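You operate a simulated robot arm through the tools that you are given. There is no shell and no other tool. Be economical: measure what you need, move in short steps, check, and stop when the job is done.

Carry out the task below with a simulated two-armed robot. There is one attempt and no reset: what you move stays moved.

TASK
Fetch the folded rag from the top of the window table and set it on the right end of the long table. Put the pad on the purple notebook. Close the wooden drawer. Take the small brown bottle on the top of the ledger table and put it away on the upper shelf of the wall shelves. Put the black gauge on the white dish. Take the copper spool on the top of the ledger table and put it away on the right end of the long table. Fetch the porcelain knob from the top of the ledger table and set it on the frosted glass plate. Put the grey pad on the top of the ledger table away on the right end of the packing bench. Do these in any order. Set down upright: small brown bottle, porcelain knob.

Only the result counts: the job must be done as asked and must still hold three seconds after the hand-in. Knocking over, shifting, dropping, spilling or breaking anything else fails it.

THE ROBOT
Two 7-joint arms with two-finger grippers on one trunk, on a base that drives. Base frame: it is fixed to the floor where the robot stands at the start and does not move with it; the origin is under the middle of the robot, x ahead of it, y to its left, z up; the surface under the hand at the start is at about z = 740. Lengths are in mm, angles in rad, forces in N, time in s.
The left shoulder is at the start at [70, 139, 1102], the right one opposite. With the tool pointing down near the work surface each hand reaches from about 360 to 760 mm from the robot's upright axis, wherever it stands, measured 20 degrees to its own side. Places, roughly: black gauge (9x10x3 cm) [-800, -1600, 700]; copper spool (4x4x4 cm) [-500, -1700, 700]; folded rag (7x5x4 cm) [700, 0, 800]; frosted glass plate (12x9x1 cm) [-700, -1800, 700]; grey pad (5x4x4 cm) [-400, -1700, 700]; pad (7x5x3 cm) [800, -400, 800]; porcelain knob (4x4x5 cm) [-500, -1900, 700]; purple notebook (15x11x2 cm) [600, -400, 700]; right end of the long table [-2400, -3800, 800]; right end of the packing bench [-1600, -5600, 800]; small brown bottle (5x5x13 cm) [-1100, -1100, 800]; upper shelf of the wall shelves (89x15 cm) [-1660, 2060, 1660]; white dish (14x14x2 cm) [-900, -1900, 700]; wooden drawer [200, 400, 900]. Payload 3.43 kg a hand.
Tool frame (each hand has its own): the origin (TCP) lies between the finger pads and is the grasp point; the fingertips stand 30 mm ahead of it; z points along the fingers, y is the line along which they close. The gripper opens to 104 mm. The gripper's body begins 57 mm behind the TCP.
Orientation is told as [roll, pitch, yaw] about the base's x, y, z axes, in that order, counted from this pose: with the fingers straight down and closing along the base's y, the tool's x points along the base's -x, its y along +y and its z along -z.

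THE INTERFACE
- The arms move only by the tool move_arm. It takes "left_deltas", "right_deltas" or both (then of equal length, played together; a hand with none holds still); each is a list of rows, each a list of 7 numbers: the shift along the tool's x, y, z in units of 40 mm (1.0 is 40 mm), then the turn, a rotation vector about the tool's x, y, z in units of 5 degrees (1.0 is 5 degrees), then the closure, from 0 (fully open) to 1 (shut). In form: [[tx, ty, tz, rx, ry, rz, claw], ...]. A call has 1 to 20 rows; each row shifts and turns the commanded pose from where the row before left it, along the tool's axes as they then stand. A call with a number of a shift or a turn outside -1 to 1 is refused whole. Each row takes 0.2 s and may step no farther than 50 mm and 0.15 rad from the row before; otherwise, or with a gripper value out of range, the whole call is refused. A pose out of reach is approached as far as the arm can. The call stops where the force on the tool passes 40 N (or 10 N more than at its start, if that is more) or the arm is blocked; 0.2 s more then pass. Each finger travels about 45 mm/s and halts on what it meets, pressing with about 39 N; the grip force reading is that of the motor and also rises with nothing between the fingers. The clock runs only during rows and for 0.2 s after the last one: add rows that do not move to give the fingers time. It gives the time, the measured TCP pose, the force on the tool (base axes), the opening and the grip force at its end, in the units of the frame above (readings bear some noise), with the torque about the TCP (base axes, N m) and any sound that the robot's microphone picked up, and new pictures: "views" is both (left out), scene, wrist or none (wrist: the cameras of the hands that moved).
- Cameras (640 x 400 px; columns grow to the right, rows downward): "scene" is now at [127.6, 37, 1328.2]; the picture's right is [0.42, -0.91, -0.00], its down [-0.53, -0.25, -0.81] and it looks along [0.73, 0.34, -0.59] (base axes); focal length 214 px, centre (320, 200). "left" rides on the left gripper at [67, -18, -90] in its tool frame; the picture's right is [0.25, 0.97, 0.00], its down [-0.73, 0.19, -0.66] and it looks along [-0.64, 0.17, 0.75] (tool axes); focal length 218 px, centre (320, 200). "right" rides on the right gripper at [67, 18, -90] in its tool frame; the picture's right is [-0.25, 0.97, 0.00], its down [-0.73, -0.19, -0.66] and it looks along [-0.64, -0.17, 0.75] (tool axes); focal length 218 px, centre (320, 200).
- raise_lower(by): slides the trunk up (or, below 0, down) by that many mm; the arms and the scene camera ride with it, the base frame stays. It gives what a move gives, with no picture.
- roll_base(legs): drives the robot by 1 to 6 legs, each [ahead, left, turn to the left] in mm, mm and rad, along the robot's own axes; the way and the turn of a leg run together, so that a leg with both is an arc; at most 1500 mm and 3.142 rad a leg. The arms and the cameras ride along, it lands a little off, and it stops where it bumps. It gives what a move gives, and a new picture of the scene camera.
- turn_head(pan, tilt): turns the head with the scene camera to pan (to the left, within 1.501 rad either way) and tilt (down, from -0.506 to 1.204), counted from straight ahead of the robot. It gives what a move gives, and a new picture of the scene camera.
- point_at(camera, pixels): there is no depth. For up to 12 entries [column, row, z] of the newest picture of that camera ("zoom" is the newest enlarged one), the place [x, y] in the base frame at which the ray of that pixel passes the height z, good to about 2 mm. The clock stands still meanwhile.
- zoom(camera, box): a new picture of the part [left, top, right, bottom] of that camera's present view, enlarged. The clock stands still meanwhile.
- close_job(): hands the job in; it is judged then, once.

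Go step by step. Measure first, check grasps and placings, and put right what went wrong. The budget is 145 turns and 260 pictures, counting those below and the enlarged ones. Unless the task says otherwise, let go and move clear before handing in.

The tools are called after "Emit:" as name(argument=value, ...) on one line, values as JSON. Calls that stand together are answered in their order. move_arm: Moves the arms, as the interface text tells. Its arguments: {"type":"object","properties":{"left_deltas":{"type":"array","items":{"type":"array","items":{"type":"number"}}},"right_deltas":{"type":"array","items":{"type":"array","items":{"type":"number"}}},"views":{"type":"string","enum":["both","scene","wrist","none"]}},"required":[]} The other tools are called the same way: raise_lower (by) slides the trunk up or down; roll_base (legs) drives the base; turn_head (pan, tilt) turns the head that bears the scene camera; point_at (camera, pixels) gives the place at which the rays of pixels pass given heights; zoom (camera, box) takes an enlarged picture of a part of a camera's view; close_job () hands the job in.

At the start:

```text
time_s: 0.0
left_position: [560.8, 254.2, 1131.4]
left_tool_rot: [0.0, -0.001, 0.0]
left_contact_force: [0.3, -0.6, -0.3]
left_wrist_torque: [-0.04, 0.01, 0.0]
left_gripper_width: 103.9
left_gripper_force: 0.2
right_position: [409.9, -170.4, 1175.2]
right_tool_rot: [0.0, -0.001, -0.001]
right_contact_force: [-0.3, -0.2, -0.1]
right_wrist_torque: [0.02, 0.01, -0.06]
right_gripper_width: 104.0
right_gripper_force: 0.0
trunk travel left (down, up): [-597.0, 343.0]
robot x, y, heading: [0.8, -1.1, 0.001]
head pan, tilt: [0.435, 0.63]
```

scene: 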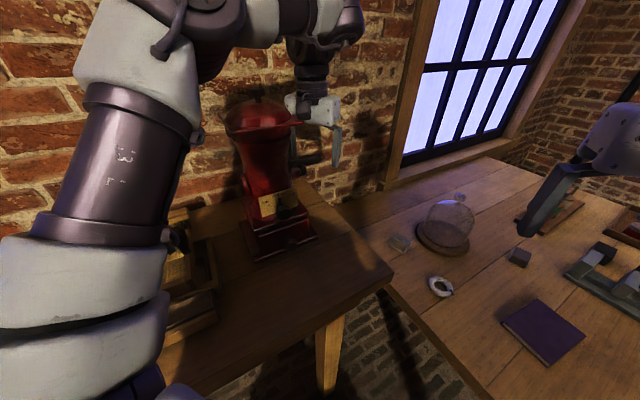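
right: 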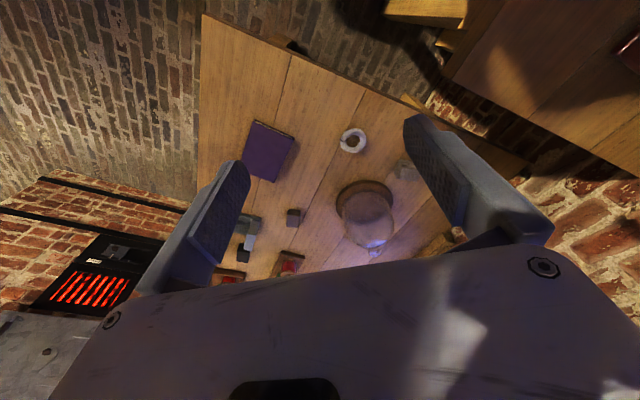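
left: 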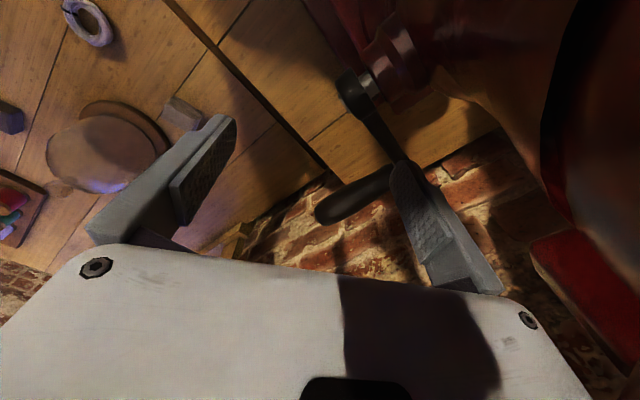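

The scene shows the window table with a purple notebook (543,330), small block (520,257), a dome and a greenish block near (400,243). I'll look closer and pan the head to the work.

Emit:
zoom(camera="scene", box=[370, 180, 640, 380])

Emit:
point_at(camera="scene", pixels=[[543, 330, 750], [520, 257, 760], [400, 243, 760], [440, 287, 750], [395, 280, 740], [200, 290, 850]])

Emit:
turn_head(pan=-0.4, tilt=0.75)

```text
2.00 times, centred on (505, 280) of scene
```

zoom: 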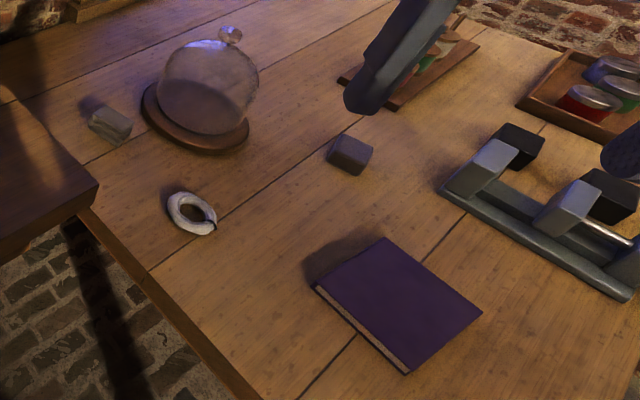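

```text
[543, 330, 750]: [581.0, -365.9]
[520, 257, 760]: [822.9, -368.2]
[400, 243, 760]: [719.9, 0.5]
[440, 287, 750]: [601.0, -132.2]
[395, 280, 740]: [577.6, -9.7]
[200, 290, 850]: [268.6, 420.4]
```

```text
time_s: 1.2
left_position: [561.1, 255.0, 1130.0]
left_tool_rot: [0.001, -0.001, 0.0]
left_contact_force: [0.0, -1.0, -0.3]
left_wrist_torque: [-0.01, 0.04, 0.03]
left_gripper_width: 104.1
left_gripper_force: 0.0
right_position: [410.8, -169.3, 1174.6]
right_tool_rot: [0.002, -0.001, 0.001]
right_contact_force: [-0.6, -0.1, 0.7]
right_wrist_torque: [0.06, -0.01, -0.04]
right_gripper_width: 104.3
right_gripper_force: 0.2
trunk travel left (down, up): [-597.0, 343.0]
robot x, y, heading: [-3.4, 0.5, -0.001]
head pan, tilt: [-0.4, 0.75]
```

scene: 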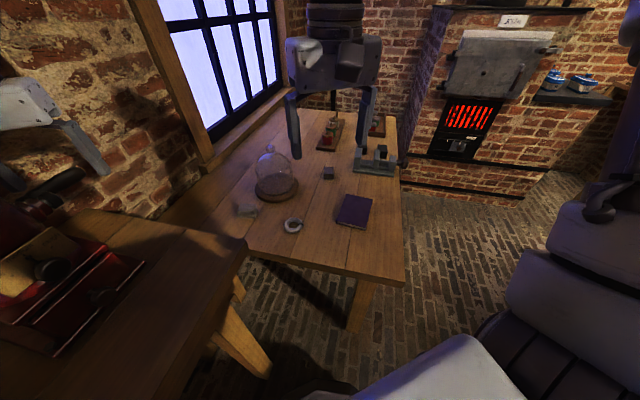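

The window table is ahead-right with pad at (328,172). Now I look left at the drawer, then around for the others.

Emit:
turn_head(pan=1.1, tilt=0.9)

Emit:
turn_head(pan=-1.5, tilt=0.5)

```text
time_s: 2.8
left_position: [560.6, 254.4, 1131.5]
left_tool_rot: [-0.001, -0.004, 0.001]
left_contact_force: [-0.1, -0.1, 0.5]
left_wrist_torque: [0.0, -0.02, 0.0]
left_gripper_width: 103.7
left_gripper_force: 0.1
right_position: [411.2, -168.9, 1174.9]
right_tool_rot: [0.001, 0.0, 0.0]
right_contact_force: [-0.5, -0.2, -0.1]
right_wrist_torque: [0.01, 0.04, 0.01]
right_gripper_width: 103.9
right_gripper_force: 0.1
trunk travel left (down, up): [-597.0, 343.0]
robot x, y, heading: [-0.3, -5.4, -0.001]
head pan, tilt: [1.1, 0.901]
```

scene: 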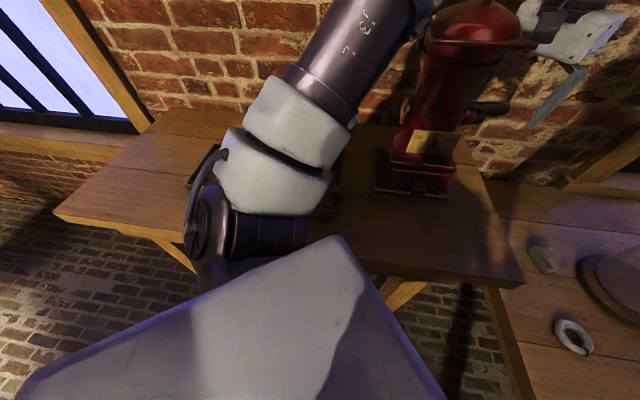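

```text
time_s: 5.1
left_position: [561.3, 254.5, 1130.5]
left_tool_rot: [-0.001, -0.002, 0.002]
left_contact_force: [-0.5, 0.5, 0.2]
left_wrist_torque: [0.0, 0.01, 0.03]
left_gripper_width: 104.3
left_gripper_force: 0.0
right_position: [411.0, -168.9, 1174.7]
right_tool_rot: [0.001, 0.0, -0.001]
right_contact_force: [0.5, 0.6, -0.3]
right_wrist_torque: [-0.02, 0.0, 0.0]
right_gripper_width: 104.0
right_gripper_force: 0.1
trunk travel left (down, up): [-597.0, 343.0]
robot x, y, heading: [-0.4, 0.1, -0.003]
head pan, tilt: [-1.499, 0.499]
```

scene: 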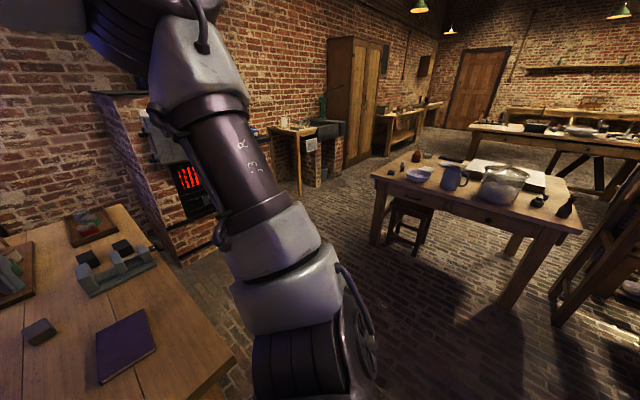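

The ledger table is off to the right with the bottle at (565,207), and the long table beyond. I'll turn back to measure the window table edges and pad.

Emit:
turn_head(pan=-0.4, tilt=0.75)

Emit:
point_at(camera="scene", pixels=[[405, 285, 740], [250, 252, 740], [396, 150, 740], [328, 178, 740], [328, 168, 770], [355, 211, 755], [292, 225, 745], [245, 210, 760], [248, 245, 860], [170, 385, 860], [275, 188, 750]])

Emit:
zoom(camera="scene", box=[230, 110, 420, 230])

Emit:
zoom(camera="scene", box=[0, 200, 300, 390])

```text
time_s: 6.4
left_position: [560.5, 254.3, 1132.2]
left_tool_rot: [-0.001, -0.001, 0.0]
left_contact_force: [-0.3, 0.2, 0.3]
left_wrist_torque: [0.02, 0.02, 0.02]
left_gripper_width: 103.9
left_gripper_force: 0.0
right_position: [412.0, -171.3, 1174.5]
right_tool_rot: [0.0, -0.001, 0.001]
right_contact_force: [-0.5, -1.4, -0.2]
right_wrist_torque: [0.01, 0.0, 0.02]
right_gripper_width: 103.7
right_gripper_force: 0.0
trunk travel left (down, up): [-597.0, 343.0]
robot x, y, heading: [1.2, -0.4, 0.003]
head pan, tilt: [-0.4, 0.75]
```

scene: 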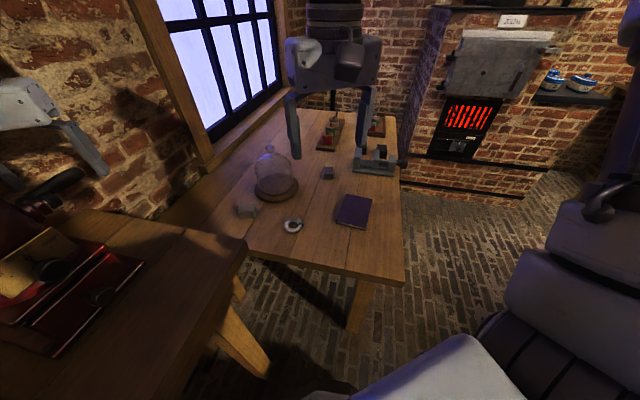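

```text
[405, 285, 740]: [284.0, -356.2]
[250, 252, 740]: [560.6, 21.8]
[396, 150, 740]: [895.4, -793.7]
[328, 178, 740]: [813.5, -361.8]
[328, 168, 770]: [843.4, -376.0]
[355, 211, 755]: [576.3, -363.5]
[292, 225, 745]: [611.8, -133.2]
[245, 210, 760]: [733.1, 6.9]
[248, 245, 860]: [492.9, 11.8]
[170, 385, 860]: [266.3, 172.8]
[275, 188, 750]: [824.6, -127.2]
```

```text
3.33 times, centred on (325, 170) of scene
```

zoom: 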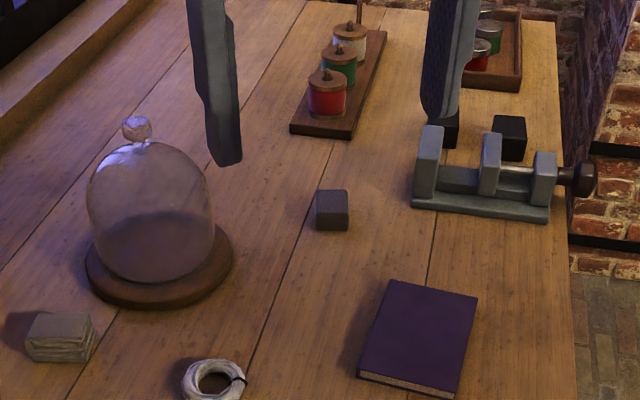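

```text
2.11 times, centred on (150, 295) of scene
```

zoom: 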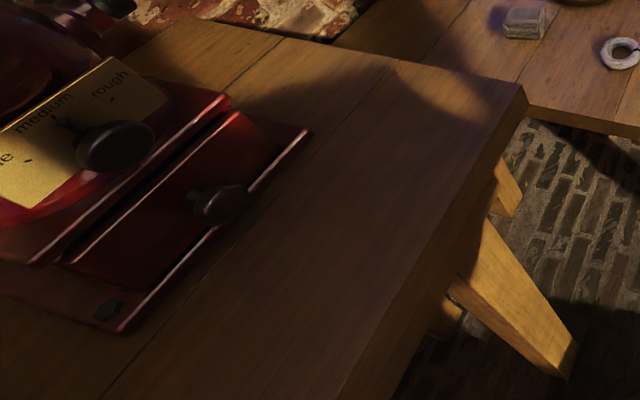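

The tables are rotated about 36° relative to me; pad is the dark block near (823,-368), rag the grey cloth near (727,3). I back off away from the left table and turn to face it to see the drawer.

Emit:
roll_base(legs=[[-232, -325, 0], [0, 0, 0.95]])

Emit:
turn_head(pan=0.1, tilt=0.5)

```text
time_s: 7.5
left_position: [537.9, 224.9, 1130.7]
left_tool_rot: [0.009, -0.013, 0.003]
left_contact_force: [-0.2, 0.0, 0.8]
left_wrist_torque: [-0.01, 0.0, -0.03]
left_gripper_width: 104.1
left_gripper_force: 0.0
right_position: [388.2, -202.3, 1173.8]
right_tool_rot: [0.001, 0.003, 0.002]
right_contact_force: [0.0, -1.0, -0.4]
right_wrist_torque: [0.01, 0.03, 0.04]
right_gripper_width: 103.9
right_gripper_force: 0.0
trunk travel left (down, up): [-597.0, 343.0]
robot x, y, heading: [-23.5, -32.1, 0.004]
head pan, tilt: [-0.4, 0.75]
stopped in leg 1: the force on the tool passed its limit at 52 N (the readings are from after the stop); the commanded pose is now the measured one
```

scene: 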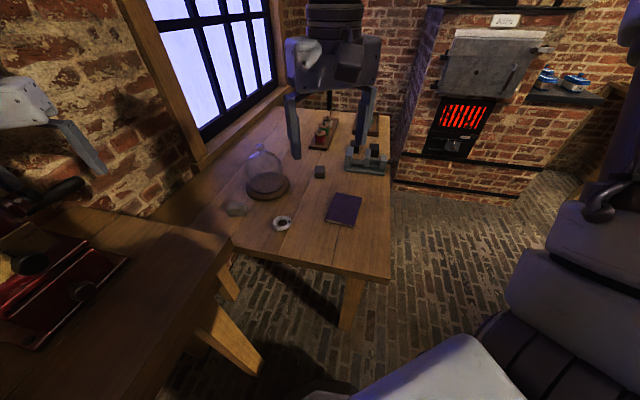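

```text
time_s: 8.4
left_position: [538.6, 225.6, 1131.8]
left_tool_rot: [0.008, -0.012, 0.004]
left_contact_force: [0.2, 0.0, 0.6]
left_wrist_torque: [0.03, -0.03, 0.01]
left_gripper_width: 104.1
left_gripper_force: 0.0
right_position: [388.0, -202.4, 1175.0]
right_tool_rot: [0.0, -0.002, 0.0]
right_contact_force: [1.4, 0.9, -0.2]
right_wrist_torque: [0.0, 0.02, -0.01]
right_gripper_width: 104.4
right_gripper_force: 0.1
trunk travel left (down, up): [-597.0, 343.0]
robot x, y, heading: [-23.2, -31.5, 0.004]
head pan, tilt: [0.099, 0.499]
```

scene: 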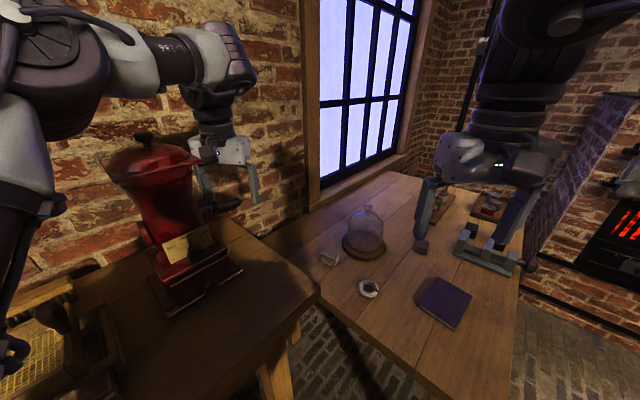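

The left hand bumped something — likely the mill's crank handle, which lies between the left fingers. I'll look through the left camera.

Emit:
zoom(camera="left", box=[0, 0, 640, 400])

Emit:
zoom(camera="scene", box=[100, 100, 300, 320])

```text
1.00 times, centred on (320, 200) of left (not enlarged: the box is as wide or as high as the picture)
```

zoom: 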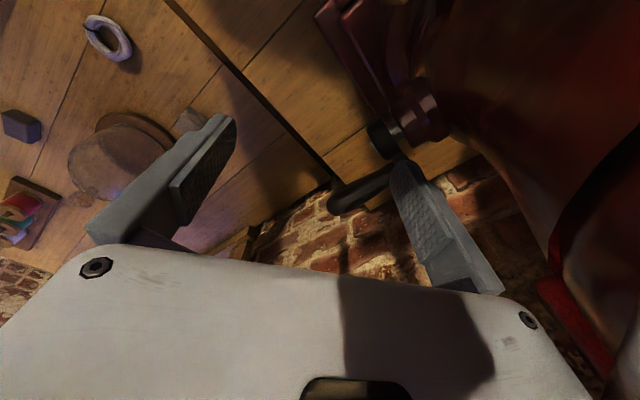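

```text
1.82 times, centred on (200, 210) of scene
```

zoom: 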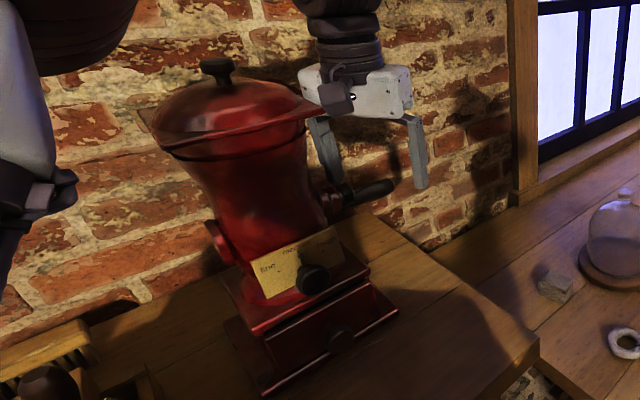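

I check whether the mill's body shifted: its base corner is at (242,268) now.

Emit:
point_at(camera="scene", pixels=[[242, 268, 870], [317, 295, 860], [367, 289, 745], [170, 316, 870], [220, 208, 1080], [203, 211, 1080]])

Emit:
turn_head(pan=0.435, tilt=0.63)

Emit:
zoom(camera="scene", box=[120, 60, 380, 280])

```text
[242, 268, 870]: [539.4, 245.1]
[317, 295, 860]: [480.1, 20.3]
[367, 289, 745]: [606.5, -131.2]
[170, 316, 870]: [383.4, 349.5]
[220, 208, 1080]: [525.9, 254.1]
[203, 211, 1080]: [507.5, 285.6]
```

```text
time_s: 9.2
left_position: [538.3, 225.2, 1133.1]
left_tool_rot: [0.009, -0.012, 0.004]
left_contact_force: [0.6, -0.5, 0.2]
left_wrist_torque: [-0.02, 0.0, -0.01]
left_gripper_width: 103.8
left_gripper_force: 0.1
right_position: [388.0, -204.6, 1175.4]
right_tool_rot: [0.0, 0.0, 0.002]
right_contact_force: [0.3, 0.8, 0.3]
right_wrist_torque: [-0.01, -0.02, 0.04]
right_gripper_width: 103.9
right_gripper_force: 0.1
trunk travel left (down, up): [-597.0, 343.0]
robot x, y, heading: [-22.6, -35.2, 0.005]
head pan, tilt: [0.435, 0.63]
```

scene: 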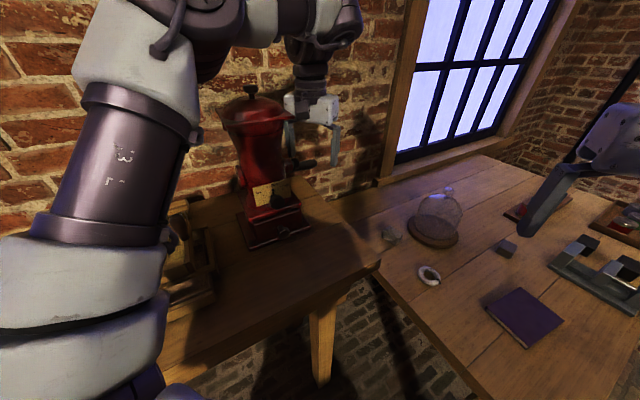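

```text
1.82 times, centred on (250, 170) of scene
```

zoom: 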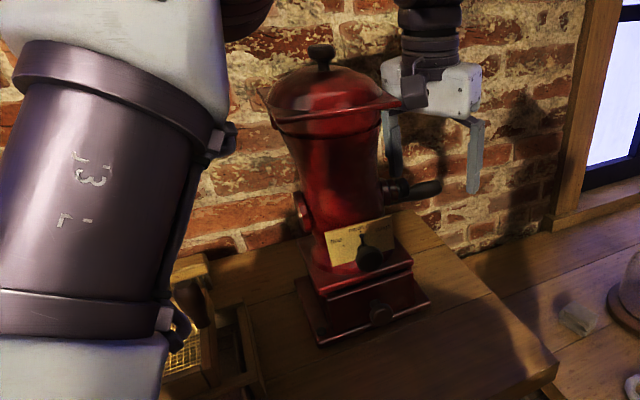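

Emit:
point_at(camera="scene", pixels=[[310, 226, 870], [249, 251, 870], [379, 264, 860], [428, 275, 750], [535, 310, 750], [312, 218, 870]])

Emit:
zoom(camera="scene", box=[240, 130, 390, 280])

```text
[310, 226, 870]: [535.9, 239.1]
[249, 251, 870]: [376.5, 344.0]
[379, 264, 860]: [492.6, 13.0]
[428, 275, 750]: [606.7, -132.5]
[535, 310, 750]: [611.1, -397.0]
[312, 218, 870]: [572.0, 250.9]
```

```text
2.67 times, centred on (315, 205) of scene
```

zoom: 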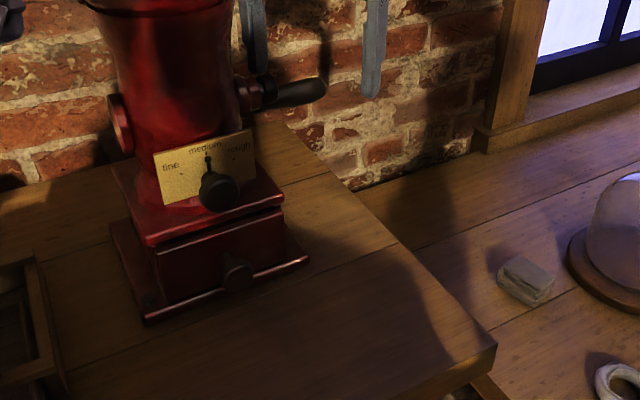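

Readings suggest the mill's body stayed; the left fingertip is just behind the crank. I'll lift the left hand straight up clear of it, easing slightly away from the mill.

Emit:
move_arm(left_deltas=[[-0.1, -0.07, -0.5, 0, 0, 0, 0], [-0.1, -0.07, -0.5, 0, 0, 0, 0], [0, 0, -1, 0, 0, 0, 0], [0, 0, -1, 0, 0, 0, 0], [0, 0, -1, 0, 0, 0, 0], [0, 0, -1, 0, 0, 0, 0]])

```text
time_s: 10.6
left_position: [456.2, 176.9, 1209.7]
left_tool_rot: [0.009, -0.015, 0.003]
left_contact_force: [-0.6, -1.5, -0.2]
left_wrist_torque: [0.01, -0.03, 0.03]
left_gripper_width: 104.1
left_gripper_force: 0.2
left hand out of reach, approached as far as the arm can: row 1, 2, 3, 4, 5, 6
right_position: [387.6, -203.3, 1175.0]
right_tool_rot: [0.002, 0.0, 0.002]
right_contact_force: [-0.5, 0.2, -0.6]
right_wrist_torque: [0.03, -0.01, -0.03]
right_gripper_width: 104.0
right_gripper_force: 0.1
trunk travel left (down, up): [-597.0, 343.0]
robot x, y, heading: [-23.9, -38.3, 0.001]
head pan, tilt: [0.435, 0.63]
```

scene: 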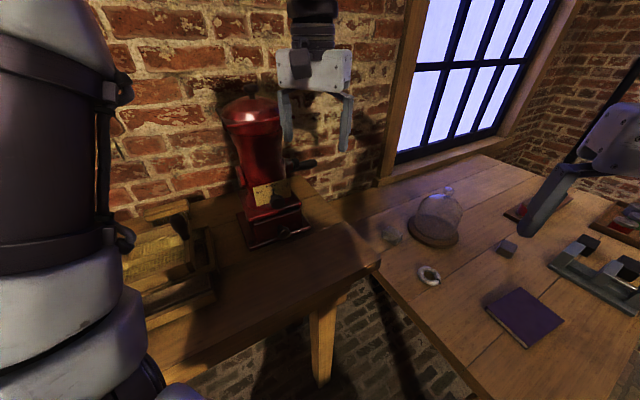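
left: 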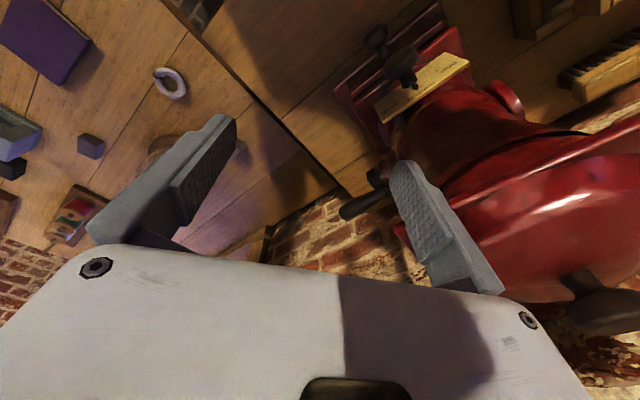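

Clear of the crank. I raise the trunk a bit, then back off and turn to face the left table.

Emit:
raise_lower(by=80)

Emit:
roll_base(legs=[[-200, -280, 0], [0, 0, 0.95]])

Emit:
turn_head(pan=0.0, tilt=0.6)

```text
time_s: 11.8
left_position: [457.2, 178.1, 1289.1]
left_tool_rot: [0.008, -0.015, 0.004]
left_contact_force: [0.2, 0.1, 0.1]
left_wrist_torque: [0.01, -0.01, -0.02]
left_gripper_width: 104.1
left_gripper_force: 0.0
right_position: [387.6, -203.4, 1255.5]
right_tool_rot: [0.0, 0.001, 0.002]
right_contact_force: [0.8, -0.4, 0.7]
right_wrist_torque: [-0.01, 0.01, -0.01]
right_gripper_width: 104.1
right_gripper_force: 0.0
trunk travel left (down, up): [-677.0, 263.0]
robot x, y, heading: [-19.4, -34.0, 0.0]
head pan, tilt: [0.435, 0.63]
```

```text
time_s: 16.4
left_position: [-110.4, 199.7, 1290.4]
left_tool_rot: [0.007, -0.016, 0.946]
left_contact_force: [-0.9, -0.7, -0.6]
left_wrist_torque: [0.0, 0.0, 0.01]
left_gripper_width: 103.9
left_gripper_force: 0.0
right_position: [156.8, -82.7, 1255.0]
right_tool_rot: [-0.001, -0.001, 0.947]
right_contact_force: [-0.1, -0.9, 0.5]
right_wrist_torque: [0.0, 0.0, -0.05]
right_gripper_width: 104.1
right_gripper_force: 0.1
trunk travel left (down, up): [-677.0, 263.0]
robot x, y, heading: [-224.8, -313.2, 0.945]
head pan, tilt: [0.435, 0.63]
```

scene: 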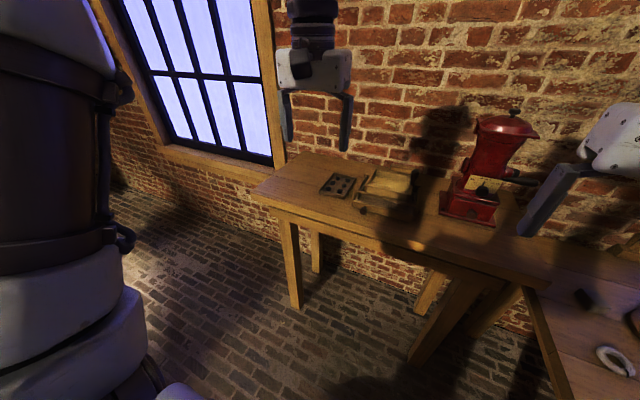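

```text
time_s: 17.3
left_position: [-111.1, 197.7, 1289.5]
left_tool_rot: [0.007, -0.015, 0.945]
left_contact_force: [-1.0, 0.4, 0.1]
left_wrist_torque: [0.0, -0.03, -0.02]
left_gripper_width: 103.9
left_gripper_force: 0.0
right_position: [156.9, -82.2, 1255.3]
right_tool_rot: [0.0, 0.0, 0.948]
right_contact_force: [-0.4, 0.5, -1.0]
right_wrist_torque: [0.01, 0.01, -0.03]
right_gripper_width: 103.9
right_gripper_force: 0.1
trunk travel left (down, up): [-677.0, 263.0]
robot x, y, heading: [-221.7, -317.9, 0.942]
head pan, tilt: [0.0, 0.6]
```

scene: 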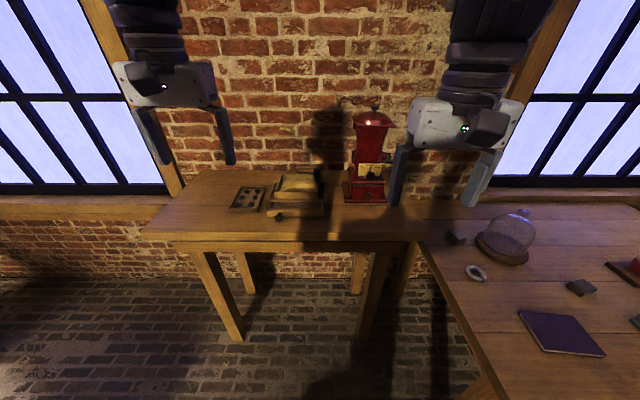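

Emit:
zoom(camera="scene", box=[220, 150, 400, 250])

Emit:
point_at(camera="scene", pixels=[[268, 215, 870], [323, 215, 870], [280, 214, 890], [145, 236, 860], [416, 236, 860], [348, 200, 870], [384, 200, 870]])

```text
3.56 times, centred on (310, 200) of scene
```

zoom: 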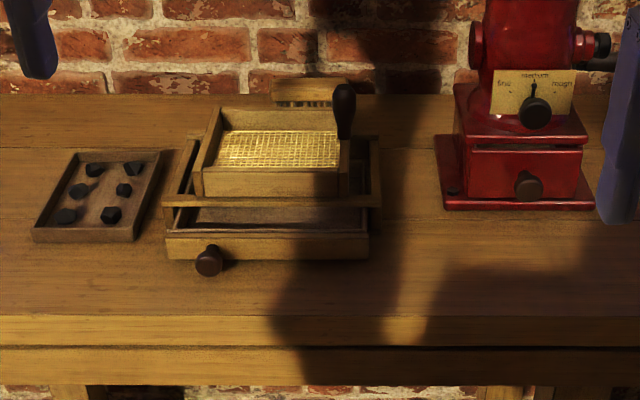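

```text
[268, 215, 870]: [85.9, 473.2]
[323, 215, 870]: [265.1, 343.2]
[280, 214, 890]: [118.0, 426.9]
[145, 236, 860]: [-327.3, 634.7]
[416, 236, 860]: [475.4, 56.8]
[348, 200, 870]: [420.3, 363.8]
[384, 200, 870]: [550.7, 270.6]
```

The drawer is the sieve box's drawer, pulled toward me with a knob at zoom (208,262). I measure it and the heights more precisely.

Emit:
point_at(camera="zoom", pixels=[[443, 208, 870], [595, 208, 870], [168, 259, 870], [367, 259, 870], [163, 204, 870], [381, 205, 870], [208, 262, 875], [640, 347, 870], [0, 347, 870]])

Emit:
zoom(camera="left", box=[0, 0, 640, 400])

Emit:
zoom(camera="right", box=[0, 0, 640, 400])

```text
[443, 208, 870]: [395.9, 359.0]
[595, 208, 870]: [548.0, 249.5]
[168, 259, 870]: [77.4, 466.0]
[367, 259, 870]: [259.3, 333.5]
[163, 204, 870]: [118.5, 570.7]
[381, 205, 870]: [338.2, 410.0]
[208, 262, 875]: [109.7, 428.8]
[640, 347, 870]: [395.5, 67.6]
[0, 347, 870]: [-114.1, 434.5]
```

```text
1.00 times, centred on (320, 200) of left (not enlarged: the box is as wide or as high as the picture)
```

zoom: 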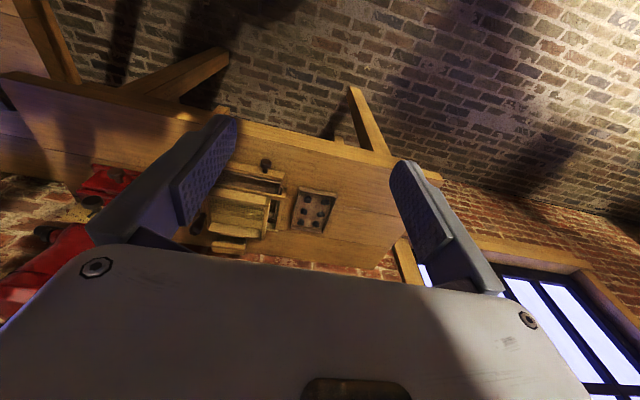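

```text
1.00 times, centred on (320, 200) of right (not enlarged: the box is as wide or as high as the picture)
```

zoom: 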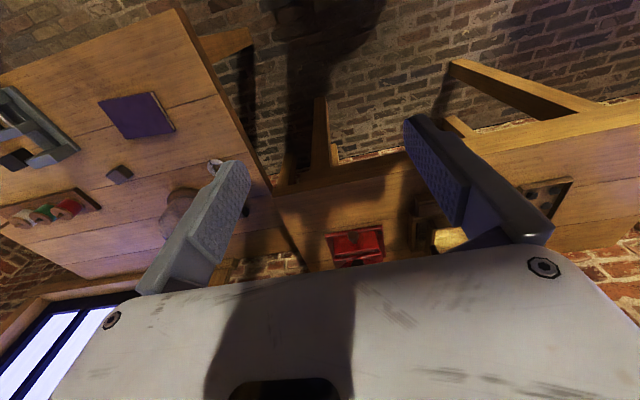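

Heights need triangulating: I'll compare the left camera's rays with the scene's for the knob and the tray.

Emit:
zoom(camera="left", box=[180, 120, 400, 270])

Emit:
point_at(camera="left", pixels=[[265, 165, 875], [265, 165, 915], [299, 188, 870], [299, 188, 910], [337, 193, 870], [337, 193, 910]])

Emit:
point_at(camera="scene", pixels=[[279, 217, 875], [279, 217, 915], [264, 187, 870], [264, 187, 910], [241, 186, 870], [241, 186, 910]])

```text
2.67 times, centred on (290, 195) of left
```

zoom: 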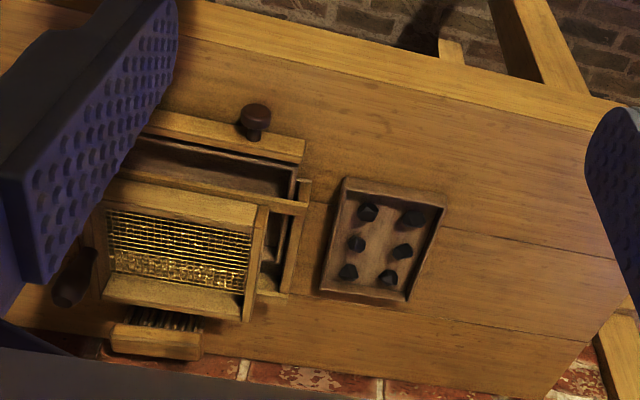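

```text
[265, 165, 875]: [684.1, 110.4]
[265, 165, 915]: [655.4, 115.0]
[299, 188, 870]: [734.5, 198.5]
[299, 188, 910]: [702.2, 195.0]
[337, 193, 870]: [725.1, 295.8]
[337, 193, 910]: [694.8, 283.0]
```

```text
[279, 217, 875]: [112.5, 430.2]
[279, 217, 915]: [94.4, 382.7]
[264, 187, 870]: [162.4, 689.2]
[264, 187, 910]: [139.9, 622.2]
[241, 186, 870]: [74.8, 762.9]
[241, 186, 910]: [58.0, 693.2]
```

Emit:
point_at(camera="zoom", pixels=[[255, 115, 875], [255, 115, 915], [343, 180, 870], [343, 180, 910], [445, 197, 870], [445, 197, 910], [305, 140, 870], [305, 140, 910], [310, 180, 870], [310, 180, 910]])

Emit:
point_at(camera="scene", pixels=[[279, 217, 875], [279, 217, 915], [258, 211, 870], [258, 211, 910], [229, 211, 870], [229, 211, 910]])

```text
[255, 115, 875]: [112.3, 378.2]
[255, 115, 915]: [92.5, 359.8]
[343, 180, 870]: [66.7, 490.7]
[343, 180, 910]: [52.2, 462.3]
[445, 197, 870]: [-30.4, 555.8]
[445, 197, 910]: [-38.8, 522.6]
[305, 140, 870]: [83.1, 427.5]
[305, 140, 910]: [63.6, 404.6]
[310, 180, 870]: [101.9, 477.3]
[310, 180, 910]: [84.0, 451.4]
```

```text
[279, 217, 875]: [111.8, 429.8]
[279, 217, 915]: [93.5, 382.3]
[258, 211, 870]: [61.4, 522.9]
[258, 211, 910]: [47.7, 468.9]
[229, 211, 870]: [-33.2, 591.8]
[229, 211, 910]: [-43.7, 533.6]
```

The table top seems to be near z≈895 with the drawer pulled out ~45 mm. I drive 250 mm closer.

Emit:
roll_base(legs=[[250, 0, 0]])

Emit:
turn_head(pan=0.15, tilt=0.85)

Emit:
zoom(camera="scene", box=[200, 140, 440, 290])

```text
time_s: 19.1
left_position: [33.3, 399.8, 1291.6]
left_tool_rot: [0.006, -0.018, 0.945]
left_contact_force: [-0.4, 0.1, -0.1]
left_wrist_torque: [0.01, -0.03, 0.02]
left_gripper_width: 103.9
left_gripper_force: 0.0
right_position: [302.7, 119.9, 1256.0]
right_tool_rot: [-0.001, -0.002, 0.946]
right_contact_force: [0.2, -0.2, 0.8]
right_wrist_torque: [-0.02, -0.01, -0.01]
right_gripper_width: 104.2
right_gripper_force: 0.1
trunk travel left (down, up): [-677.0, 263.0]
robot x, y, heading: [-77.3, -109.9, 0.939]
head pan, tilt: [0.0, 0.6]
```

scene: 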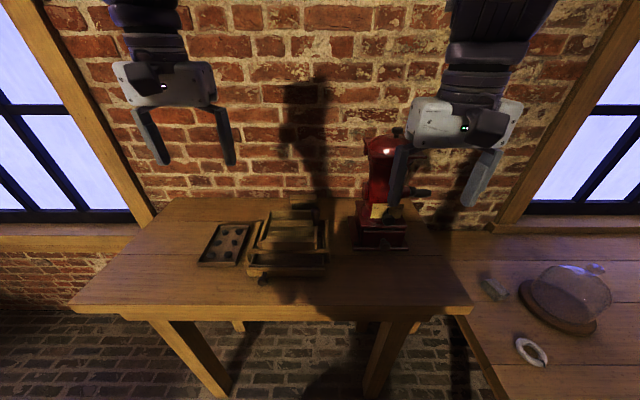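

```text
time_s: 19.9
left_position: [34.7, 401.5, 1289.4]
left_tool_rot: [0.006, -0.015, 0.945]
left_contact_force: [0.1, -0.1, 1.1]
left_wrist_torque: [-0.01, 0.0, -0.04]
left_gripper_width: 103.8
left_gripper_force: 0.1
right_position: [303.9, 120.8, 1254.1]
right_tool_rot: [0.0, 0.001, 0.948]
right_contact_force: [-0.3, 0.6, 0.0]
right_wrist_torque: [-0.01, 0.01, -0.01]
right_gripper_width: 103.7
right_gripper_force: 0.0
trunk travel left (down, up): [-677.0, 263.0]
robot x, y, heading: [-77.4, -112.3, 0.939]
head pan, tilt: [0.15, 0.85]
```

scene: 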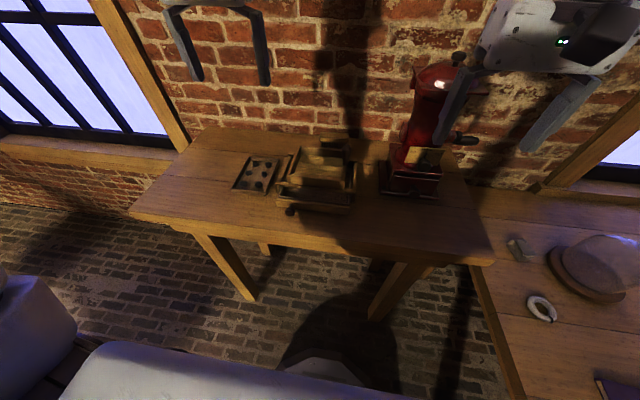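

```text
2.67 times, centred on (320, 215) of scene
```

zoom: 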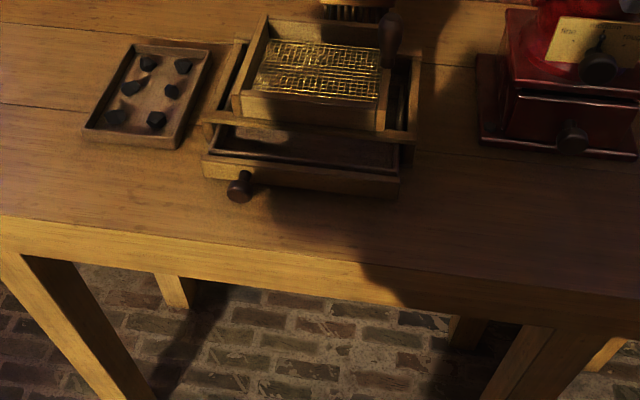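

Emit:
point_at(camera="zoom", pixels=[[204, 178, 895], [398, 197, 895], [204, 178, 870], [398, 197, 870], [240, 188, 910], [84, 133, 895], [185, 149, 895], [84, 133, 920], [185, 149, 920], [484, 142, 895], [638, 159, 895]])

Emit:
point_at(camera="scene", pixels=[[130, 212, 895], [493, 261, 895], [130, 212, 870], [493, 261, 870]])

```text
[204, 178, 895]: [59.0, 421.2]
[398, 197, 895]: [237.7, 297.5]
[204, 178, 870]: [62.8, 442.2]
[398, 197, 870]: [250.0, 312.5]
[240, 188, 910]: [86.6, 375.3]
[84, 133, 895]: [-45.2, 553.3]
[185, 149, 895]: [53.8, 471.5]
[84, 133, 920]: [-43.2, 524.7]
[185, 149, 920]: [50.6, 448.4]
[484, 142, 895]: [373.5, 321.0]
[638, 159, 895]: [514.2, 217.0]
```

```text
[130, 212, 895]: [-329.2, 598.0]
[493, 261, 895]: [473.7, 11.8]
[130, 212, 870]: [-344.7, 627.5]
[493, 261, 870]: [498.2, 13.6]
```

Triangulation gives table top ≈912, drawer front centre ≈(143,347). I bring the closed left gripper to a standoff 70 mm in front.

Emit:
move_arm(left_deltas=[[0.4, -0.8, 0, 0, 0, 0, 1], [0.4, -0.8, 0, 0, 0, 0, 1], [0.45, -0.7, 0.3, 0, 0, 0, 1], [0, -0.7, 0.7, 0, 0, 0, 1], [0, 0, 1, 0, 0, 0, 1], [0, 0, 1, 0, 0, 0, 1], [0, 0, 1, 0, 0, 0, 1], [0, 0, 1, 0, 0, 0, 1], [0, 0, 1, 0, 0, 0, 1], [0, 0, 1, 0, 0, 0, 1], [0, 0, 1, 0, 0, 0, 1]])

```text
time_s: 22.3
left_position: [87.5, 344.6, 1047.7]
left_tool_rot: [0.007, -0.017, 0.947]
left_contact_force: [-0.1, 0.1, -0.1]
left_wrist_torque: [0.0, -0.01, 0.01]
left_gripper_width: 0.0
left_gripper_force: 34.2
left hand out of reach, approached as far as the arm can: row 6, 7, 8, 9, 10, 11
right_position: [302.7, 121.2, 1254.8]
right_tool_rot: [-0.002, 0.001, 0.947]
right_contact_force: [0.0, 0.3, 0.3]
right_wrist_torque: [-0.01, -0.03, 0.0]
right_gripper_width: 104.0
right_gripper_force: 0.0
trunk travel left (down, up): [-677.0, 263.0]
robot x, y, heading: [-78.4, -115.5, 0.941]
head pan, tilt: [0.15, 0.85]
```

scene: 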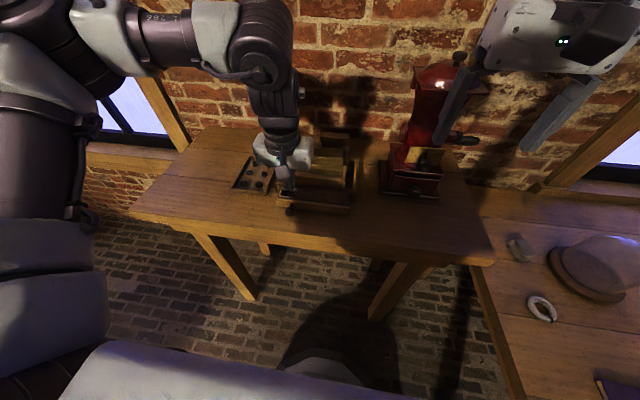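
left: 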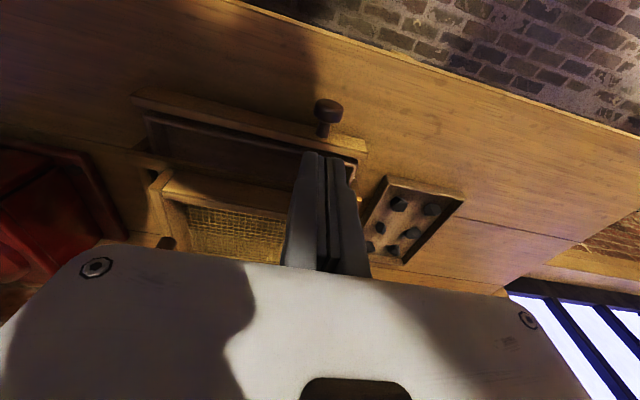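

The arm is too folded at this trunk height. I raise the trunk 130 mm and re-aim to the standoff.

Emit:
raise_lower(by=130)

Emit:
move_arm(left_deltas=[[0.9, -0.3, 0, 0, 0, 0, 1], [0, -0.7, 0.7, 0, 0, 0, 1], [0, 0, 1, 0, 0, 0, 1]], views="none")

```text
time_s: 23.9
left_position: [87.8, 345.0, 1178.0]
left_tool_rot: [0.007, -0.016, 0.947]
left_contact_force: [0.3, -0.3, -0.7]
left_wrist_torque: [0.03, 0.02, -0.01]
left_gripper_width: 0.0
left_gripper_force: 34.5
right_position: [303.7, 121.1, 1384.9]
right_tool_rot: [0.0, -0.001, 0.946]
right_contact_force: [0.5, -0.4, 0.7]
right_wrist_torque: [0.02, 0.01, -0.04]
right_gripper_width: 103.9
right_gripper_force: 0.1
trunk travel left (down, up): [-807.0, 133.0]
robot x, y, heading: [-75.3, -112.1, 0.946]
head pan, tilt: [0.15, 0.85]
```

```text
time_s: 24.7
left_position: [106.6, 348.1, 1122.5]
left_tool_rot: [0.006, -0.015, 0.947]
left_contact_force: [0.3, -0.4, -0.4]
left_wrist_torque: [-0.03, -0.02, 0.0]
left_gripper_width: 0.0
left_gripper_force: 34.5
left hand out of reach, approached as far as the arm can: row 1, 2
right_position: [303.8, 122.0, 1384.2]
right_tool_rot: [-0.001, 0.002, 0.947]
right_contact_force: [-0.7, 0.0, 0.5]
right_wrist_torque: [-0.03, 0.01, -0.01]
right_gripper_width: 103.7
right_gripper_force: 0.0
trunk travel left (down, up): [-807.0, 133.0]
robot x, y, heading: [-79.0, -114.8, 0.94]
head pan, tilt: [0.15, 0.85]
```

Emit:
move_arm(left_deltas=[[0, 0, 0.5, 0, 0, 0, 1], [0, 0, 1, 0, 0, 0, 1], [0, 0, 0, 0, 0, 0, 1]], views="none")

```text
time_s: 25.5
left_position: [104.7, 346.2, 1063.1]
left_tool_rot: [0.007, -0.017, 0.949]
left_contact_force: [-0.7, -0.2, 0.5]
left_wrist_torque: [0.01, 0.03, -0.02]
left_gripper_width: 0.0
left_gripper_force: 35.2
right_position: [301.4, 119.7, 1384.2]
right_tool_rot: [0.0, 0.0, 0.946]
right_contact_force: [0.2, -1.4, -1.0]
right_wrist_torque: [0.03, 0.01, -0.01]
right_gripper_width: 104.0
right_gripper_force: 0.0
trunk travel left (down, up): [-807.0, 133.0]
robot x, y, heading: [-76.8, -110.6, 0.942]
head pan, tilt: [0.15, 0.85]
```

Emit:
move_arm(left_deltas=[[0.6, -0.4, 0, 0, 0, 0, 1], [0.6, -0.4, 0, 0, 0, 0, 1], [0, 0, 0, 0, 0, 0, 1]], views="wrist")

```text
time_s: 26.3
left_position: [116.5, 336.6, 1052.8]
left_tool_rot: [0.005, -0.017, 0.944]
left_contact_force: [1.1, 0.4, 0.1]
left_wrist_torque: [-0.04, -0.01, 0.01]
left_gripper_width: 0.0
left_gripper_force: 35.3
left hand out of reach, approached as far as the arm can: row 1, 2
right_position: [301.8, 120.3, 1385.5]
right_tool_rot: [0.001, 0.0, 0.946]
right_contact_force: [-0.8, -0.5, 0.4]
right_wrist_torque: [0.01, 0.01, 0.03]
right_gripper_width: 104.3
right_gripper_force: 0.1
trunk travel left (down, up): [-807.0, 133.0]
robot x, y, heading: [-75.9, -117.9, 0.947]
head pan, tilt: [0.15, 0.85]
```

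left: 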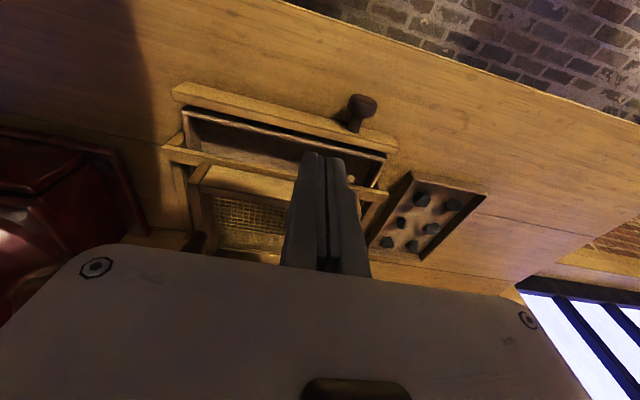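

Too near to the shoulder; I back the base 100 mm and then go to the standoff.

Emit:
roll_base(legs=[[-100, 0, 0]])

Emit:
move_arm(left_deltas=[[-0.4, -0.2, 0.5, 0, 0, 0, 1], [-0.4, -0.2, 0.5, 0, 0, 0, 1], [-0.4, 0, 0.5, 0, 0, 0, 1], [0, 0, 0, 0, 0, 0, 1]])

```text
time_s: 27.4
left_position: [60.4, 260.1, 1052.1]
left_tool_rot: [0.007, -0.01, 0.945]
left_contact_force: [0.0, 1.2, -0.7]
left_wrist_torque: [-0.02, 0.02, 0.01]
left_gripper_width: 0.2
left_gripper_force: 34.3
right_position: [247.1, 43.2, 1381.9]
right_tool_rot: [0.0, 0.003, 0.945]
right_contact_force: [-1.1, -0.2, -0.9]
right_wrist_torque: [-0.01, 0.02, 0.02]
right_gripper_width: 104.1
right_gripper_force: 0.0
trunk travel left (down, up): [-807.0, 133.0]
robot x, y, heading: [-133.5, -191.0, 0.947]
head pan, tilt: [0.15, 0.85]
```

scene: 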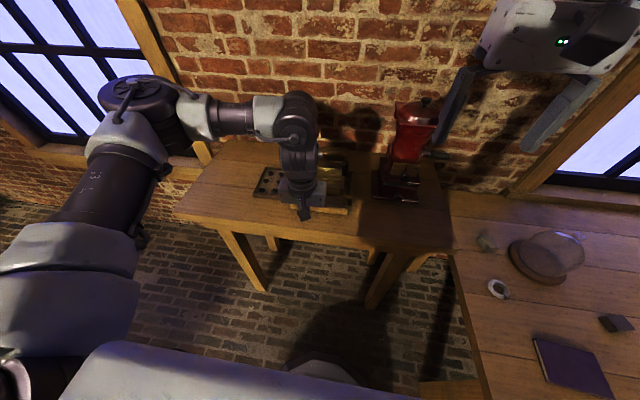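

```text
time_s: 28.4
left_position: [99.9, 286.3, 995.3]
left_tool_rot: [0.005, -0.015, 0.944]
left_contact_force: [0.6, 0.2, 0.4]
left_wrist_torque: [-0.03, -0.04, 0.02]
left_gripper_width: 0.2
left_gripper_force: 34.9
right_position: [243.5, 40.9, 1384.8]
right_tool_rot: [0.0, 0.0, 0.946]
right_contact_force: [-0.3, -0.6, 0.6]
right_wrist_torque: [-0.01, -0.02, 0.03]
right_gripper_width: 104.0
right_gripper_force: 0.1
trunk travel left (down, up): [-807.0, 133.0]
robot x, y, heading: [-134.5, -190.8, 0.944]
head pan, tilt: [0.15, 0.85]
```

scene: 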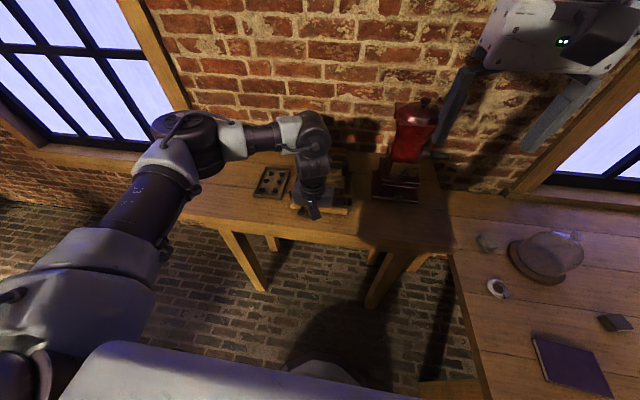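
left: 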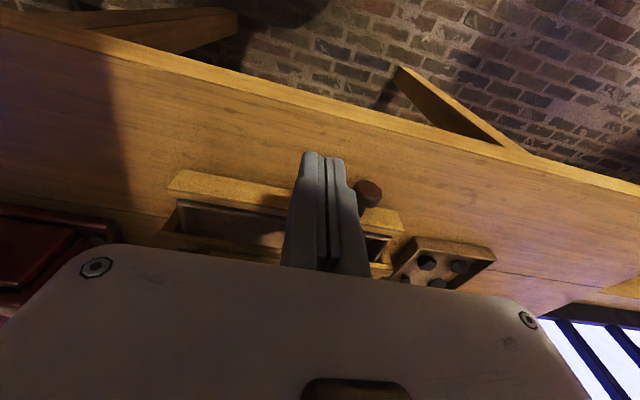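

Emit:
zoom(camera="scene", box=[240, 150, 400, 250])

Emit:
point_at(camera="left", pixels=[[370, 195, 930], [168, 190, 925], [400, 232, 925], [320, 155, 965]])

```text
4.00 times, centred on (320, 200) of scene
```

zoom: 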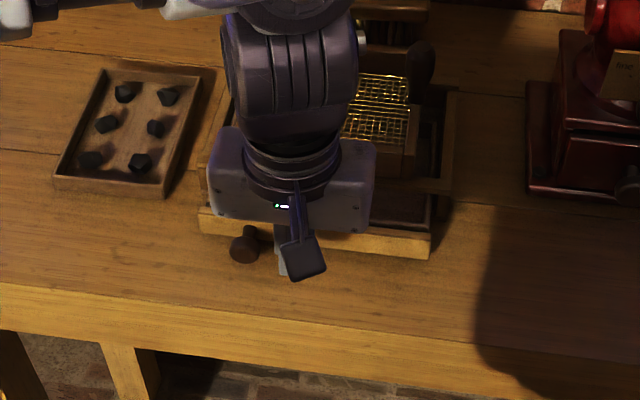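

```text
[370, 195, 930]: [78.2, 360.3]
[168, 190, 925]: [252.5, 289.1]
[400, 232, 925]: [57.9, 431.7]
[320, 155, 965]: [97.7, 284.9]
```

Fingers are centred on the drawer front, knob ~60 mm to the side. I lower gently, watching for table contact.

Emit:
move_arm(left_deltas=[[0, 0, 0.4, 0, 0, 0, 1], [0, 0, 0.3, 0, 0, 0, 1], [0, 0, 0.25, 0, 0, 0, 1], [0, 0, 0, 0, 0, 0, 1]], views="wrist")

Emit:
zoom(camera="scene", box=[240, 150, 400, 250])

```text
time_s: 29.4
left_position: [100.3, 287.8, 956.2]
left_tool_rot: [0.006, -0.014, 0.943]
left_contact_force: [-0.5, 0.2, -0.8]
left_wrist_torque: [-0.03, 0.01, -0.02]
left_gripper_width: 0.5
left_gripper_force: 34.8
right_position: [245.2, 40.6, 1385.5]
right_tool_rot: [0.0, 0.0, 0.946]
right_contact_force: [0.6, -0.5, -0.2]
right_wrist_torque: [-0.02, -0.02, -0.02]
right_gripper_width: 104.1
right_gripper_force: 0.0
trunk travel left (down, up): [-807.0, 133.0]
robot x, y, heading: [-130.6, -196.1, 0.947]
head pan, tilt: [0.15, 0.85]
```

left: 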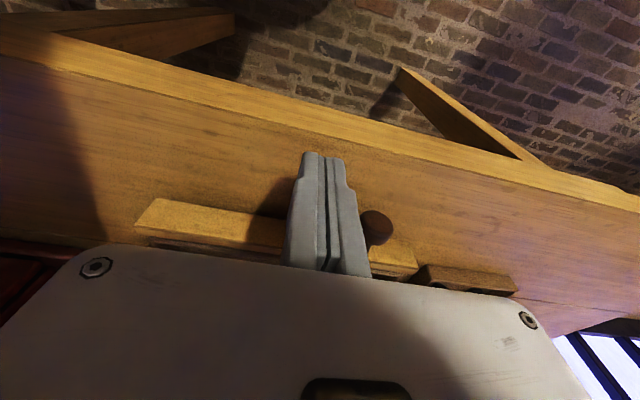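

```text
4.00 times, centred on (320, 200) of scene
```

zoom: 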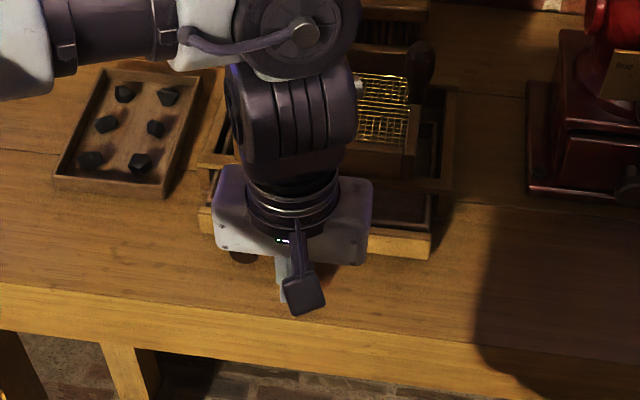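

Emit:
move_arm(left_deltas=[[0, 0, 0.25, 0, 0, 0, 1], [-0.4, 0, 0, 0, 0, 0, 1], [-0.4, 0, 0, 0, 0, 0, 1], [-0.4, 0, 0, 0, 0, 0, 1], [-0.3, 0, 0, 0, 0, 0, 1], [0, 0, 0, 0, 0, 0, 1]], views="wrist")

Emit:
zoom(camera="scene", box=[240, 150, 400, 250])

```text
time_s: 30.9
left_position: [134.9, 336.5, 948.9]
left_tool_rot: [0.005, -0.013, 0.943]
left_contact_force: [-0.4, -0.3, 0.6]
left_wrist_torque: [-0.02, 0.0, 0.04]
left_gripper_width: 0.0
left_gripper_force: 34.8
right_position: [244.9, 40.1, 1383.8]
right_tool_rot: [-0.001, -0.001, 0.946]
right_contact_force: [0.3, -0.3, 0.4]
right_wrist_torque: [-0.01, 0.02, 0.0]
right_gripper_width: 104.0
right_gripper_force: 0.1
trunk travel left (down, up): [-807.0, 133.0]
robot x, y, heading: [-135.5, -192.4, 0.941]
head pan, tilt: [0.15, 0.85]
```

left: 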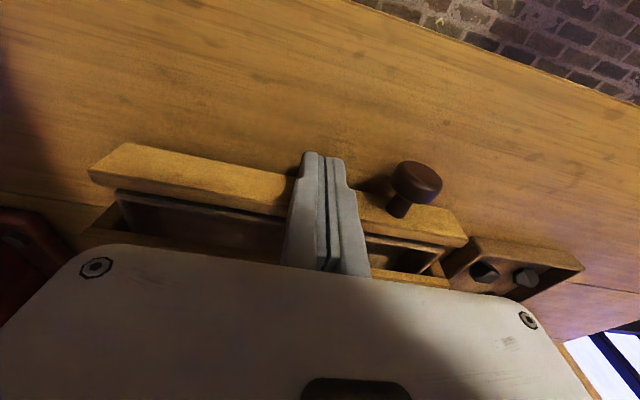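

```text
4.00 times, centred on (320, 200) of scene
```

zoom: 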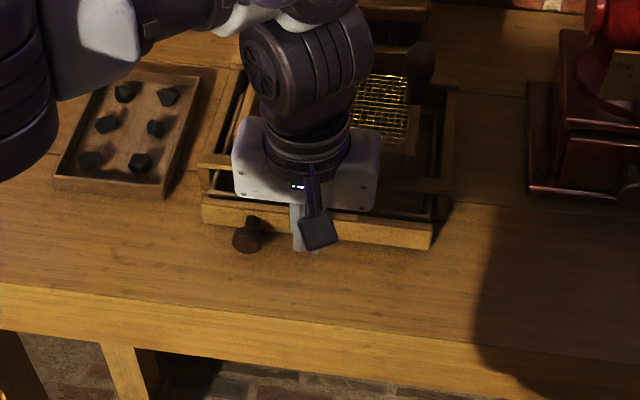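

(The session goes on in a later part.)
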